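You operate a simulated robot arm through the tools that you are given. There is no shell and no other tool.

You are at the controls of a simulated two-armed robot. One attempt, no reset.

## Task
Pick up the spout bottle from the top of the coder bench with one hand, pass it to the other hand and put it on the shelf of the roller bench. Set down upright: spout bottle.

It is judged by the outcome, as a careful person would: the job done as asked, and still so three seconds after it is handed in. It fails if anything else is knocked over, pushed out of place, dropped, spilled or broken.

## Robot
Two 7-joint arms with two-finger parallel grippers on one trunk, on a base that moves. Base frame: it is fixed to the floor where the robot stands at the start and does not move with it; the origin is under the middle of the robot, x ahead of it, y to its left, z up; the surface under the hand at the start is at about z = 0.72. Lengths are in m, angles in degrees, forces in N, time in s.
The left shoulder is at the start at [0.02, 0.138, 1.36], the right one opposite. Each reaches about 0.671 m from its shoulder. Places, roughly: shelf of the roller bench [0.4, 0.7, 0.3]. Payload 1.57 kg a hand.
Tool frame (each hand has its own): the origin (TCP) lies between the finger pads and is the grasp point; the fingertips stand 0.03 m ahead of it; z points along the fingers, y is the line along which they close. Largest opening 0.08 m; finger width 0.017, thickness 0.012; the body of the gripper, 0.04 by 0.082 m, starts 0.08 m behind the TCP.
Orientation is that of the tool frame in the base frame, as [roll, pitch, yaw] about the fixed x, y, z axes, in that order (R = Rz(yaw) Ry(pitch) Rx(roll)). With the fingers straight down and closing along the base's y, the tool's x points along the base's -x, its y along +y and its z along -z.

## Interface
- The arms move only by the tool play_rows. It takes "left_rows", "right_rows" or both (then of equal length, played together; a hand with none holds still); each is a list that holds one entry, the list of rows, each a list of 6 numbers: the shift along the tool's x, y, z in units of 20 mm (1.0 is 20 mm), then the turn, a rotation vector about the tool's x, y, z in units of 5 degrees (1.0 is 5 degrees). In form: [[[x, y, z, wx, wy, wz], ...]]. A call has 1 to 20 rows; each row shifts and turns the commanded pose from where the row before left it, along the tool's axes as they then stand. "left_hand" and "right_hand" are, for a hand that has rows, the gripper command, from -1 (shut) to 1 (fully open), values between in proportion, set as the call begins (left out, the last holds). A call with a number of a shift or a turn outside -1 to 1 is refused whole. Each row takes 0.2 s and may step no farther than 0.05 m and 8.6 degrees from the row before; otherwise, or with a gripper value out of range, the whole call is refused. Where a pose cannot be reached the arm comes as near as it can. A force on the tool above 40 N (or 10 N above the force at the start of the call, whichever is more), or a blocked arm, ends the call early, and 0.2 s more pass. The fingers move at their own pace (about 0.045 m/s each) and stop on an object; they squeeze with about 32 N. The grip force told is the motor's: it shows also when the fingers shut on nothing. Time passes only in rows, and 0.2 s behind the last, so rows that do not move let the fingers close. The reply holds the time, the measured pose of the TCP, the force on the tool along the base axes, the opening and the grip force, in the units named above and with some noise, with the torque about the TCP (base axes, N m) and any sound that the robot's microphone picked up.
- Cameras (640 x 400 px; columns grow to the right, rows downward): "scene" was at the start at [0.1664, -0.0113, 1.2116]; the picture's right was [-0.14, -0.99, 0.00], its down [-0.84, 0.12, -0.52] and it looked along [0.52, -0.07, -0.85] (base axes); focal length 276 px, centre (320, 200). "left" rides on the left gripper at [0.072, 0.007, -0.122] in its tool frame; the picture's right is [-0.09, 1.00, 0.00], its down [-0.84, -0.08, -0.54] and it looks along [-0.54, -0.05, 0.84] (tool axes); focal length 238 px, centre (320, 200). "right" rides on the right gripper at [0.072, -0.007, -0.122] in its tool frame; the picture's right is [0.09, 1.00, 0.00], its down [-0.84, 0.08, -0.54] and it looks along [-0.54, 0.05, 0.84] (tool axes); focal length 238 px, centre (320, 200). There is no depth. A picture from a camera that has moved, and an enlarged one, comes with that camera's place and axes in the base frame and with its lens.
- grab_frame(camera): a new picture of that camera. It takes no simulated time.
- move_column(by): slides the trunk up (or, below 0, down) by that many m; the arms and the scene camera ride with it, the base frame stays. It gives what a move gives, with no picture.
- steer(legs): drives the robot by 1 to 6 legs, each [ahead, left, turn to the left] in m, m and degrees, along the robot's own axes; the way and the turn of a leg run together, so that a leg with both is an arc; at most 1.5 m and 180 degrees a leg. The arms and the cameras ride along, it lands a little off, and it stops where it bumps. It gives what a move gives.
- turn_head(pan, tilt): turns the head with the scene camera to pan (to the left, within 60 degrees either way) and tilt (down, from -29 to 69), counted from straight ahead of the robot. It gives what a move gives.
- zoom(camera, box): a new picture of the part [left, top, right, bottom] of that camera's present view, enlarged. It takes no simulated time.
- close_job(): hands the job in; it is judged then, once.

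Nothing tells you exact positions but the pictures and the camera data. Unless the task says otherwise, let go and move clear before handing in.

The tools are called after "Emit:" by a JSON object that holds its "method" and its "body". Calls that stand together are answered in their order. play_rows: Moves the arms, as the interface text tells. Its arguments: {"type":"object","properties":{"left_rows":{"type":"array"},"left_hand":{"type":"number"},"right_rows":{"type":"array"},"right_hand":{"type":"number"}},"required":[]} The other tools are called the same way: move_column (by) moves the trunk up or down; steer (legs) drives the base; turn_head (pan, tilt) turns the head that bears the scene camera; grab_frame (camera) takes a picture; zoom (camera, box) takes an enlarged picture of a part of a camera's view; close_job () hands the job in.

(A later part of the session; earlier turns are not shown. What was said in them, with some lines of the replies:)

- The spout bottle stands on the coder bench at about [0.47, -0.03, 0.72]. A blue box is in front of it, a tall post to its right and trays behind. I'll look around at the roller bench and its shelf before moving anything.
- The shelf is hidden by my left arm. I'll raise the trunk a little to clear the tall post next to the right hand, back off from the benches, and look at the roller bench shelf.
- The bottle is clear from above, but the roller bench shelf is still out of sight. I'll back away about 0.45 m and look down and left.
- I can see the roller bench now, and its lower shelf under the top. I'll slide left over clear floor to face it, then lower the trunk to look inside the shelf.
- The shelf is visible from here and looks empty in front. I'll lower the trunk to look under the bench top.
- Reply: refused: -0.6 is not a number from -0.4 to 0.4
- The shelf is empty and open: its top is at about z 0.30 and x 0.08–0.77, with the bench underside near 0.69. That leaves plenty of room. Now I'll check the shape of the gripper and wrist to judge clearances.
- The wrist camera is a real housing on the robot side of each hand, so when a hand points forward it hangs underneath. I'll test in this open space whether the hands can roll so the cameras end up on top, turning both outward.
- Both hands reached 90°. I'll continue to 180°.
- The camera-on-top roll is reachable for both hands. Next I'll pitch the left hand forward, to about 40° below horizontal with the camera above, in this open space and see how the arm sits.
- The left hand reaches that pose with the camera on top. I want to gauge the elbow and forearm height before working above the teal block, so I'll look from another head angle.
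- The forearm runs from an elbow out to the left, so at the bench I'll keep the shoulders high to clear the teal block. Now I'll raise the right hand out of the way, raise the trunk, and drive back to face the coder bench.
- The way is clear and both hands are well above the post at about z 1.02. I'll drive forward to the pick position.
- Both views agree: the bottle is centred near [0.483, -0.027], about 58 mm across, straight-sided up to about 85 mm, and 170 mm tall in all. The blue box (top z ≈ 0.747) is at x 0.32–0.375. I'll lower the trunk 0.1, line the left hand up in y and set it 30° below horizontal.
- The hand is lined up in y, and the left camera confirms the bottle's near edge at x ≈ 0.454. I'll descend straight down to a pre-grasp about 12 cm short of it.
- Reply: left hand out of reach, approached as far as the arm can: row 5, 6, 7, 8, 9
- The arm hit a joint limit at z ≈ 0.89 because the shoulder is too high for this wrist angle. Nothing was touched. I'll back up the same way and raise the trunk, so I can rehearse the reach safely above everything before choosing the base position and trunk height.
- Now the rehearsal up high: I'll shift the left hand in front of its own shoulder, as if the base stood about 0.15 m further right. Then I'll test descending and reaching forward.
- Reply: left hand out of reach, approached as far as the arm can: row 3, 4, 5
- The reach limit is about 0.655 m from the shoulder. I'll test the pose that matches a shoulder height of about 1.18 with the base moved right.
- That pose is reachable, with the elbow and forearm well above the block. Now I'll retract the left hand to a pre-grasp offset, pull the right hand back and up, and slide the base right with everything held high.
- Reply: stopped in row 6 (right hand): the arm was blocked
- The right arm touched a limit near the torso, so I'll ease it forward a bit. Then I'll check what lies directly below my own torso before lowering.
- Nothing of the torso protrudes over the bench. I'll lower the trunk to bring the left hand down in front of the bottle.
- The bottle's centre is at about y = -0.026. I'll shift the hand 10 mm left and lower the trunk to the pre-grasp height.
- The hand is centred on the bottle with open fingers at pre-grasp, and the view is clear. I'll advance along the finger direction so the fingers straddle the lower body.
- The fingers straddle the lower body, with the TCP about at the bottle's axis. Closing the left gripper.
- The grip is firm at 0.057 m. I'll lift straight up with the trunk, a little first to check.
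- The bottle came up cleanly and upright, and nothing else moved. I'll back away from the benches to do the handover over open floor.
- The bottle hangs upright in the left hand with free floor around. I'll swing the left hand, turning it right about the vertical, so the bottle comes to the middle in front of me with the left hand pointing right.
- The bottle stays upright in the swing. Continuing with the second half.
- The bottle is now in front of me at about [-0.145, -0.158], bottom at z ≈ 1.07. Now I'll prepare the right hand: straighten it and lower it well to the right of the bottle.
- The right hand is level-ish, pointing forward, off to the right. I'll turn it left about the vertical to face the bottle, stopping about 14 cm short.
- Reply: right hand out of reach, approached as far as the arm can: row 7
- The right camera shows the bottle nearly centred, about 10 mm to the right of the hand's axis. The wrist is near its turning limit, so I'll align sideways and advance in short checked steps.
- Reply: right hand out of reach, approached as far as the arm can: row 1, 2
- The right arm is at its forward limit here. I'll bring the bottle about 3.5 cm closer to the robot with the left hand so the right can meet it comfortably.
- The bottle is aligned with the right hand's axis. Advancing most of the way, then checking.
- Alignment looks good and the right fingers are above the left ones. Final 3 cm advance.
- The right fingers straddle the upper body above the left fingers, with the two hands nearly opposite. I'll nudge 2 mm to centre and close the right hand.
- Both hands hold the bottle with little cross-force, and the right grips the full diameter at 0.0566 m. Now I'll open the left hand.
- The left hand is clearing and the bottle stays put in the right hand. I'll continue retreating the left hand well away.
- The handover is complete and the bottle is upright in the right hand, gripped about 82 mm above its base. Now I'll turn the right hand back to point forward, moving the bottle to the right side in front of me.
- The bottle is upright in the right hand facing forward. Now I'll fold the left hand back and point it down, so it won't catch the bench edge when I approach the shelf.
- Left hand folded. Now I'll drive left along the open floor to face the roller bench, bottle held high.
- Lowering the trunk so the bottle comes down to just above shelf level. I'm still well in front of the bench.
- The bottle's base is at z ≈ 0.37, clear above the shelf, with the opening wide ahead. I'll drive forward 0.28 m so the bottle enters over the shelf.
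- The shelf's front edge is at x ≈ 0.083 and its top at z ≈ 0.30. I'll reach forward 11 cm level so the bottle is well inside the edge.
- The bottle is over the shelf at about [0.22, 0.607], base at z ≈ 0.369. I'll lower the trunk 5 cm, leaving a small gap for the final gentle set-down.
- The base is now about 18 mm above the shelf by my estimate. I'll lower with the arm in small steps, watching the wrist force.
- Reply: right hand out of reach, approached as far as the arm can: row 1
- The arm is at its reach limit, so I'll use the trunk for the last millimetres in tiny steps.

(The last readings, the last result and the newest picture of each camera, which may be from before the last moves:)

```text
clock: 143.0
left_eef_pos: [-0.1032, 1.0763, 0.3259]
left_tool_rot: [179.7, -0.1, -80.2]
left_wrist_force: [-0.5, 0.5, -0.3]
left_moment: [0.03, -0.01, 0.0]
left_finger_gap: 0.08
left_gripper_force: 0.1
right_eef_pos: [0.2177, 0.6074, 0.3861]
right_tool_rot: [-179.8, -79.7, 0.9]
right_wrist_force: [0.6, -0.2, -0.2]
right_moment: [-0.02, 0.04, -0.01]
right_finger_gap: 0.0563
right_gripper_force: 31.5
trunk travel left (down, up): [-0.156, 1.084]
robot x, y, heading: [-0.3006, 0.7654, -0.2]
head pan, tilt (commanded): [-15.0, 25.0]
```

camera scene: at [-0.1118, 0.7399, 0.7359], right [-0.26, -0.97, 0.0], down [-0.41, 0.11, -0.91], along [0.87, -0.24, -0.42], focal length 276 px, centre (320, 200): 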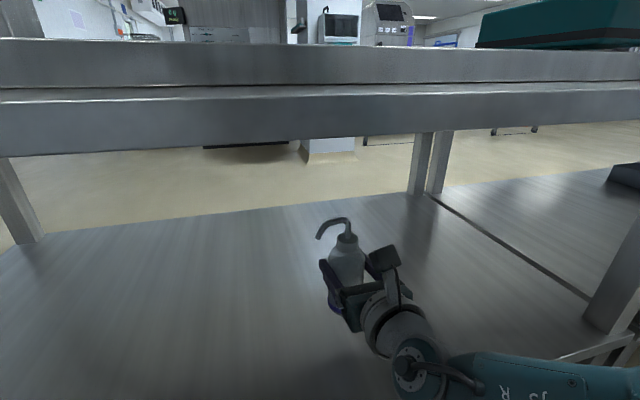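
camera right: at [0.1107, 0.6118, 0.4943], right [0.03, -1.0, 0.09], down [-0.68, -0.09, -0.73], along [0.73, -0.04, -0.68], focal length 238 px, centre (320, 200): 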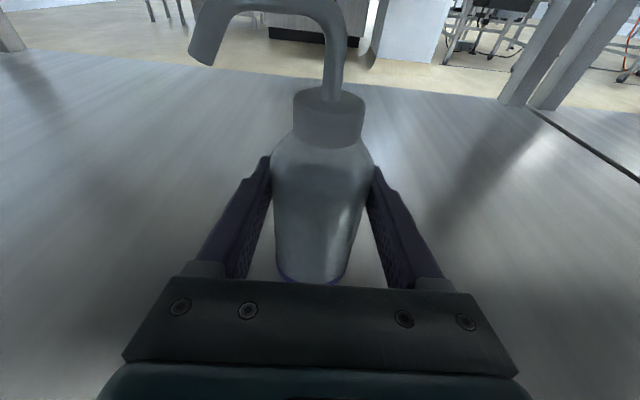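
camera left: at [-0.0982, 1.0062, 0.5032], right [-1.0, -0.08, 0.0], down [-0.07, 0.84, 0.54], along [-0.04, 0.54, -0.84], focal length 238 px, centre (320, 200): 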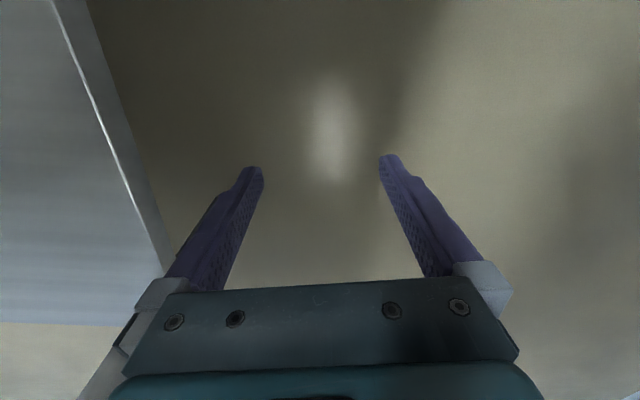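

Emit:
{"method": "move_column", "body": {"by": -0.002}}

Emit:
{"method": "move_column", "body": {"by": -0.002}}

Emit:
{"method": "grab_frame", "body": {"camera": "right"}}

```text
clock: 143.5
left_eef_pos: [-0.1024, 1.0785, 0.3247]
left_tool_rot: [179.9, 0.1, -80.2]
left_wrist_force: [-0.6, -0.6, 0.3]
left_moment: [0.01, -0.02, -0.04]
left_finger_gap: 0.0801
left_gripper_force: 0.0
right_eef_pos: [0.2173, 0.6062, 0.3837]
right_tool_rot: [-179.9, -79.8, 0.8]
right_wrist_force: [-0.9, 0.8, 0.8]
right_moment: [-0.01, 0.02, -0.01]
right_finger_gap: 0.056
right_gripper_force: 32.1
trunk travel left (down, up): [-0.154, 1.086]
robot x, y, heading: [-0.2988, 0.767, -0.2]
head pan, tilt (commanded): [-15.0, 25.0]
```

```text
clock: 144.0
left_eef_pos: [-0.1032, 1.0766, 0.3226]
left_tool_rot: [179.8, -0.1, -80.2]
left_wrist_force: [-1.1, 0.6, 0.3]
left_moment: [0.02, 0.0, -0.01]
left_finger_gap: 0.0799
left_gripper_force: 0.0
right_eef_pos: [0.2189, 0.6072, 0.3837]
right_tool_rot: [-179.8, -79.9, 0.7]
right_wrist_force: [-6.3, 0.3, 16.8]
right_moment: [0.1, 0.47, 0.05]
right_finger_gap: 0.0561
right_gripper_force: 32.2
trunk travel left (down, up): [-0.152, 1.088]
robot x, y, heading: [-0.3026, 0.7619, -0.2]
head pan, tilt (commanded): [-15.0, 25.0]
```

```text
taken
camera right: at [0.1103, 0.6114, 0.4759], right [0.03, -1.0, 0.09], down [-0.68, -0.09, -0.73], along [0.73, -0.04, -0.68], focal length 238 px, centre (320, 200)
```

right: 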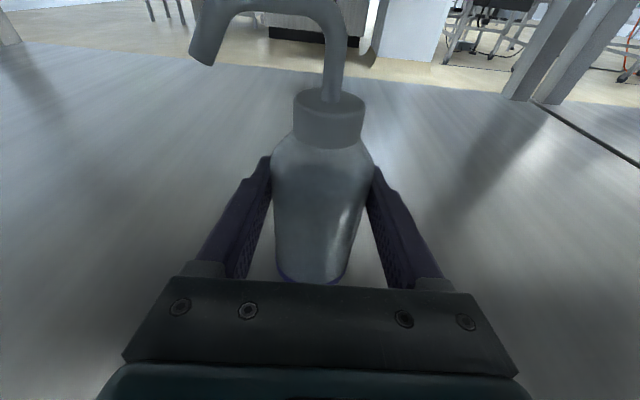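

Contact: the wrist force jumped to about 17 N upward, so the base is on the shelf. I'll ease off a millimetre before releasing.

Emit:
{"method": "move_column", "body": {"by": 0.001}}

```text
clock: 144.5
left_eef_pos: [-0.1029, 1.077, 0.3232]
left_tool_rot: [180.0, 0.0, -80.1]
left_wrist_force: [-0.2, 0.7, 0.0]
left_moment: [0.0, -0.01, 0.03]
left_finger_gap: 0.0799
left_gripper_force: 0.0
right_eef_pos: [0.2179, 0.6059, 0.3841]
right_tool_rot: [-179.9, -79.8, 0.9]
right_wrist_force: [-5.4, 0.5, 17.2]
right_moment: [0.09, -0.09, 0.02]
right_finger_gap: 0.0562
right_gripper_force: 31.9
trunk travel left (down, up): [-0.153, 1.087]
robot x, y, heading: [-0.2991, 0.7632, -0.3]
head pan, tilt (commanded): [-15.0, 25.0]
```

Emit:
{"method": "move_column", "body": {"by": 0.001}}

```text
clock: 145.1
left_eef_pos: [-0.1022, 1.0771, 0.3242]
left_tool_rot: [-180.0, 0.1, -80.2]
left_wrist_force: [0.1, 0.2, -1.0]
left_moment: [0.0, -0.01, 0.03]
left_finger_gap: 0.0798
left_gripper_force: 0.0
right_eef_pos: [0.2184, 0.607, 0.3837]
right_tool_rot: [179.9, -79.7, 0.9]
right_wrist_force: [-1.8, 1.1, 11.6]
right_moment: [0.16, -0.22, 0.06]
right_finger_gap: 0.0559
right_gripper_force: 32.2
trunk travel left (down, up): [-0.154, 1.086]
robot x, y, heading: [-0.3017, 0.7669, -0.4]
head pan, tilt (commanded): [-15.0, 25.0]
```

Emit:
{"method": "move_column", "body": {"by": 0.001}}

```text
clock: 145.6
left_eef_pos: [-0.1029, 1.077, 0.324]
left_tool_rot: [180.0, -0.1, -80.2]
left_wrist_force: [-0.3, 0.9, -0.6]
left_moment: [0.06, -0.01, -0.02]
left_finger_gap: 0.0803
left_gripper_force: 0.1
right_eef_pos: [0.2178, 0.6071, 0.3843]
right_tool_rot: [180.0, -79.6, 1.0]
right_wrist_force: [1.4, 1.1, 2.3]
right_moment: [0.07, -0.27, 0.02]
right_finger_gap: 0.0562
right_gripper_force: 31.5
trunk travel left (down, up): [-0.155, 1.085]
robot x, y, heading: [-0.3012, 0.764, -0.3]
head pan, tilt (commanded): [-15.0, 25.0]
```

Contact force is now about 2 N, resting lightly. I'll open the right hand.

Emit:
{"method": "play_rows", "body": {"right_rows": [[[0, 0, 0, 0, 0, 0], [0, 0, 0, 0, 0, 0], [0, 0, 0, 0, 0, 0], [0, 0, 0, 0, 0, 0]]], "right_hand": 1}}

Emit:
{"method": "grab_frame", "body": {"camera": "right"}}

Emit:
{"method": "zoom", "body": {"camera": "scene", "box": [280, 180, 440, 340]}}

```text
clock: 146.6
left_eef_pos: [-0.103, 1.078, 0.3245]
left_tool_rot: [179.9, 0.0, -80.2]
left_wrist_force: [-0.3, 0.4, -0.2]
left_moment: [0.03, 0.02, -0.02]
left_finger_gap: 0.0799
left_gripper_force: 0.0
right_eef_pos: [0.2186, 0.6059, 0.3843]
right_tool_rot: [-179.9, -79.7, 0.9]
right_wrist_force: [1.1, 0.5, 0.6]
right_moment: [-0.04, -0.02, 0.01]
right_finger_gap: 0.0799
right_gripper_force: 0.0
trunk travel left (down, up): [-0.155, 1.085]
robot x, y, heading: [-0.2977, 0.767, -0.0]
head pan, tilt (commanded): [-15.0, 25.0]
```

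```text
taken
camera right: at [0.1103, 0.6115, 0.4775], right [0.03, -1.0, 0.09], down [-0.68, -0.09, -0.73], along [0.73, -0.04, -0.68], focal length 238 px, centre (320, 200)
```

right: 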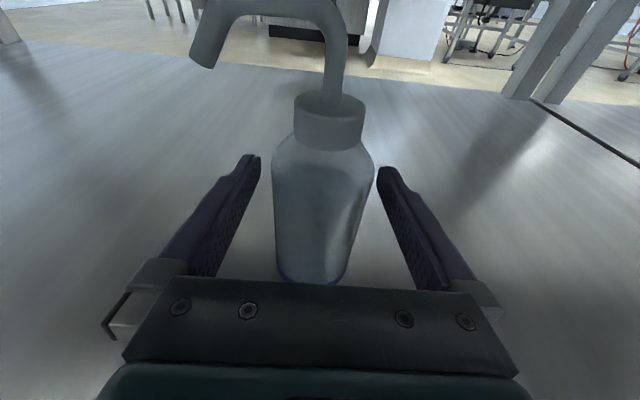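

```text
2.50 times, centred on (360, 260) of scene
camera zoom: at [-0.1124, 0.7395, 0.6798], right [-0.26, -0.97, 0.0], down [-0.41, 0.11, -0.91], along [0.87, -0.24, -0.42], focal length 690 px, centre (220, 50)
```

zoom: 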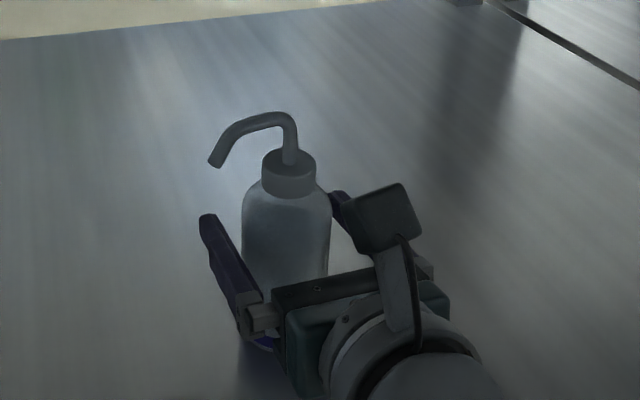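

The bottle stands upright on its own between the open fingers. I'll withdraw straight back along the finger direction.

Emit:
{"method": "play_rows", "body": {"right_rows": [[[0, 0, -0.4, 0, 0, 0], [0, 0, -0.7, 0, 0, 0], [0, 0, -0.9, 0, 0, 0], [0, 0, -0.9, 0, 0, 0], [0, 0, -0.9, 0, 0, 0], [0, 0, -0.9, 0, 0, 0], [0, 0, -0.9, 0, 0, 0], [0, 0, -0.9, 0, 0, 0]]]}}

Emit:
{"method": "grab_frame", "body": {"camera": "right"}}

Emit:
{"method": "grab_frame", "body": {"camera": "scene"}}

```text
clock: 148.4
left_eef_pos: [-0.1038, 1.077, 0.3253]
left_tool_rot: [179.9, 0.0, -80.3]
left_wrist_force: [0.4, -1.2, 0.7]
left_moment: [0.01, -0.01, -0.01]
left_finger_gap: 0.0801
left_gripper_force: 0.0
right_eef_pos: [0.135, 0.6105, 0.3343]
right_tool_rot: [-179.9, -79.8, 0.8]
right_wrist_force: [0.2, -0.2, -0.6]
right_moment: [0.03, 0.02, 0.01]
right_finger_gap: 0.08
right_gripper_force: 0.0
right hand out of reach, approached as far as the arm can: row 1, 2, 3, 4, 5, 6, 7, 8
trunk travel left (down, up): [-0.155, 1.085]
robot x, y, heading: [-0.3019, 0.7638, 0.0]
head pan, tilt (commanded): [-15.0, 25.0]
```

```text
taken
camera right: at [0.0283, 0.6163, 0.4269], right [0.03, -1.0, 0.09], down [-0.68, -0.09, -0.73], along [0.73, -0.04, -0.68], focal length 238 px, centre (320, 200)
```

right: 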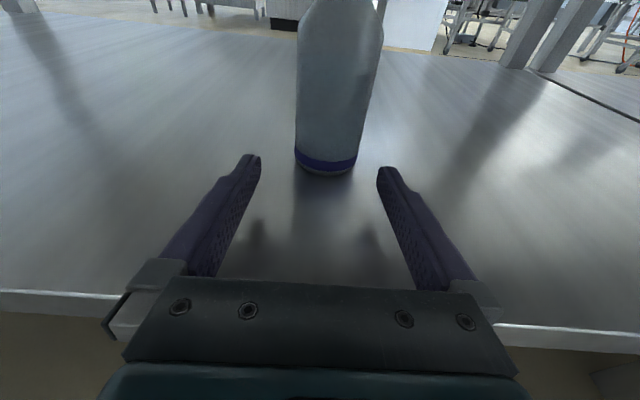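

```text
taken
camera scene: at [-0.1129, 0.7395, 0.6797], right [-0.26, -0.97, 0.0], down [-0.41, 0.11, -0.91], along [0.87, -0.24, -0.42], focal length 276 px, centre (320, 200)
```

scene: 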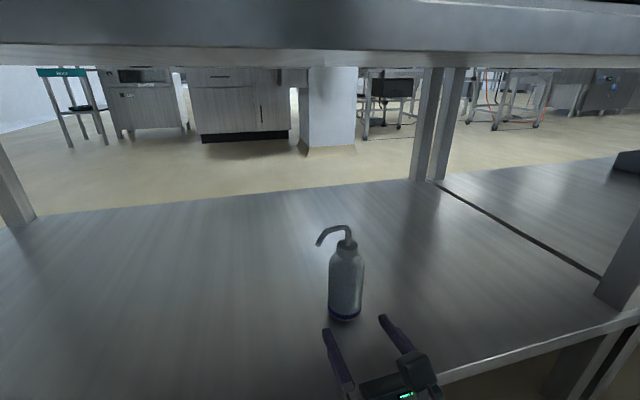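

The bottle stands free and upright, though the hand came back lower than intended (no contact). I'll raise the trunk slightly and then back the base straight out.

Emit:
{"method": "move_column", "body": {"by": 0.04}}

Emit:
{"method": "steer", "body": {"legs": [[-0.25, 0, 0]]}}

Emit:
{"method": "turn_head", "body": {"pan": -10, "tilt": 25}}

Emit:
{"method": "grab_frame", "body": {"camera": "scene"}}

Emit:
{"method": "grab_frame", "body": {"camera": "right"}}

```text
clock: 149.2
left_eef_pos: [-0.1034, 1.0769, 0.3646]
left_tool_rot: [179.9, 0.0, -80.3]
left_wrist_force: [0.1, -0.4, -0.5]
left_moment: [0.0, 0.01, 0.02]
left_finger_gap: 0.0802
left_gripper_force: 0.0
right_eef_pos: [0.1363, 0.6119, 0.3749]
right_tool_rot: [-179.9, -79.9, 1.1]
right_wrist_force: [0.3, -0.7, -0.2]
right_moment: [0.0, -0.05, -0.05]
right_finger_gap: 0.0802
right_gripper_force: 0.1
trunk travel left (down, up): [-0.195, 1.045]
robot x, y, heading: [-0.2988, 0.7662, 0.1]
head pan, tilt (commanded): [-15.0, 25.0]
```

```text
clock: 151.0
left_eef_pos: [-0.3486, 1.0783, 0.3636]
left_tool_rot: [180.0, 0.0, -80.4]
left_wrist_force: [0.2, -0.3, 0.1]
left_moment: [-0.01, 0.0, 0.01]
left_finger_gap: 0.0803
left_gripper_force: 0.1
right_eef_pos: [-0.1103, 0.6121, 0.3739]
right_tool_rot: [-179.8, -79.9, 0.7]
right_wrist_force: [0.2, -0.3, 0.4]
right_moment: [0.0, 0.01, 0.01]
right_finger_gap: 0.0802
right_gripper_force: 0.0
trunk travel left (down, up): [-0.195, 1.045]
robot x, y, heading: [-0.5463, 0.7673, -0.5]
head pan, tilt (commanded): [-15.0, 25.0]
```

```text
clock: 151.7
left_eef_pos: [-0.3498, 1.0773, 0.3657]
left_tool_rot: [180.0, -0.1, -80.4]
left_wrist_force: [-0.2, 0.0, 0.1]
left_moment: [-0.02, 0.0, 0.0]
left_finger_gap: 0.0799
left_gripper_force: 0.0
right_eef_pos: [-0.1123, 0.6112, 0.3741]
right_tool_rot: [-179.9, -79.8, 0.7]
right_wrist_force: [-0.1, -0.2, -0.1]
right_moment: [0.02, 0.03, 0.02]
right_finger_gap: 0.08
right_gripper_force: 0.0
trunk travel left (down, up): [-0.195, 1.045]
robot x, y, heading: [-0.551, 0.7665, -0.5]
head pan, tilt (commanded): [-10.0, 25.0]
```

```text
taken
camera scene: at [-0.3586, 0.7477, 0.7198], right [-0.18, -0.98, 0.0], down [-0.42, 0.08, -0.91], along [0.89, -0.16, -0.42], focal length 276 px, centre (320, 200)
```

scene: 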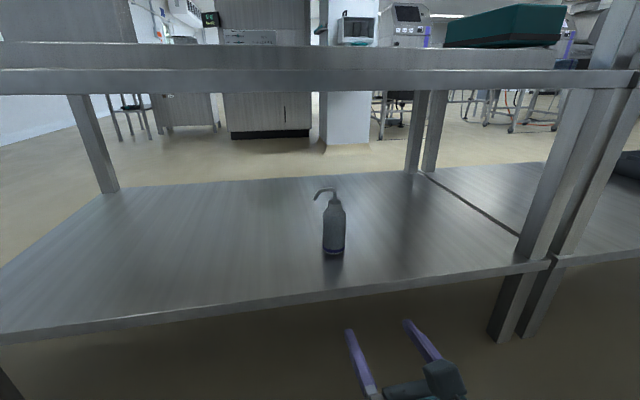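

```text
taken
camera right: at [-0.2194, 0.6161, 0.4671], right [0.03, -1.0, 0.09], down [-0.68, -0.09, -0.73], along [0.73, -0.04, -0.68], focal length 238 px, centre (320, 200)
```

right: 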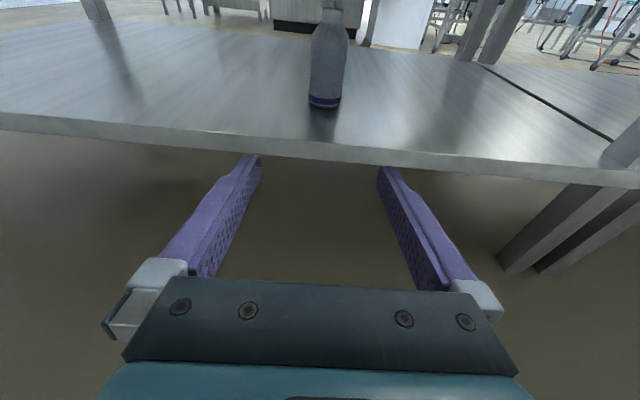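

The spout bottle stands upright on the roller bench shelf, well inside the edge. Both hands are open and clear, and nothing else has been disturbed. Handing in the job.

Emit:
{"method": "close_job", "body": {}}

```text
The job is handed in.
```

The spout bottle is standing upright on the roller bench shelf, roughly 13 cm in from the front edge, and I've handed the job in. I picked it up from the coder bench with the left hand, passed it to the right over open floor, and set it down with the right.

From the camera views, nothing else on either bench was moved or knocked over. Both hands are open and backed clear of the shelf.

While pulling back after the release, the right hand dipped about 5 cm lower than I commanded, to about 2 cm above the shelf. It didn't touch the shelf or the bottle, and the bottle was still upright in the last picture.
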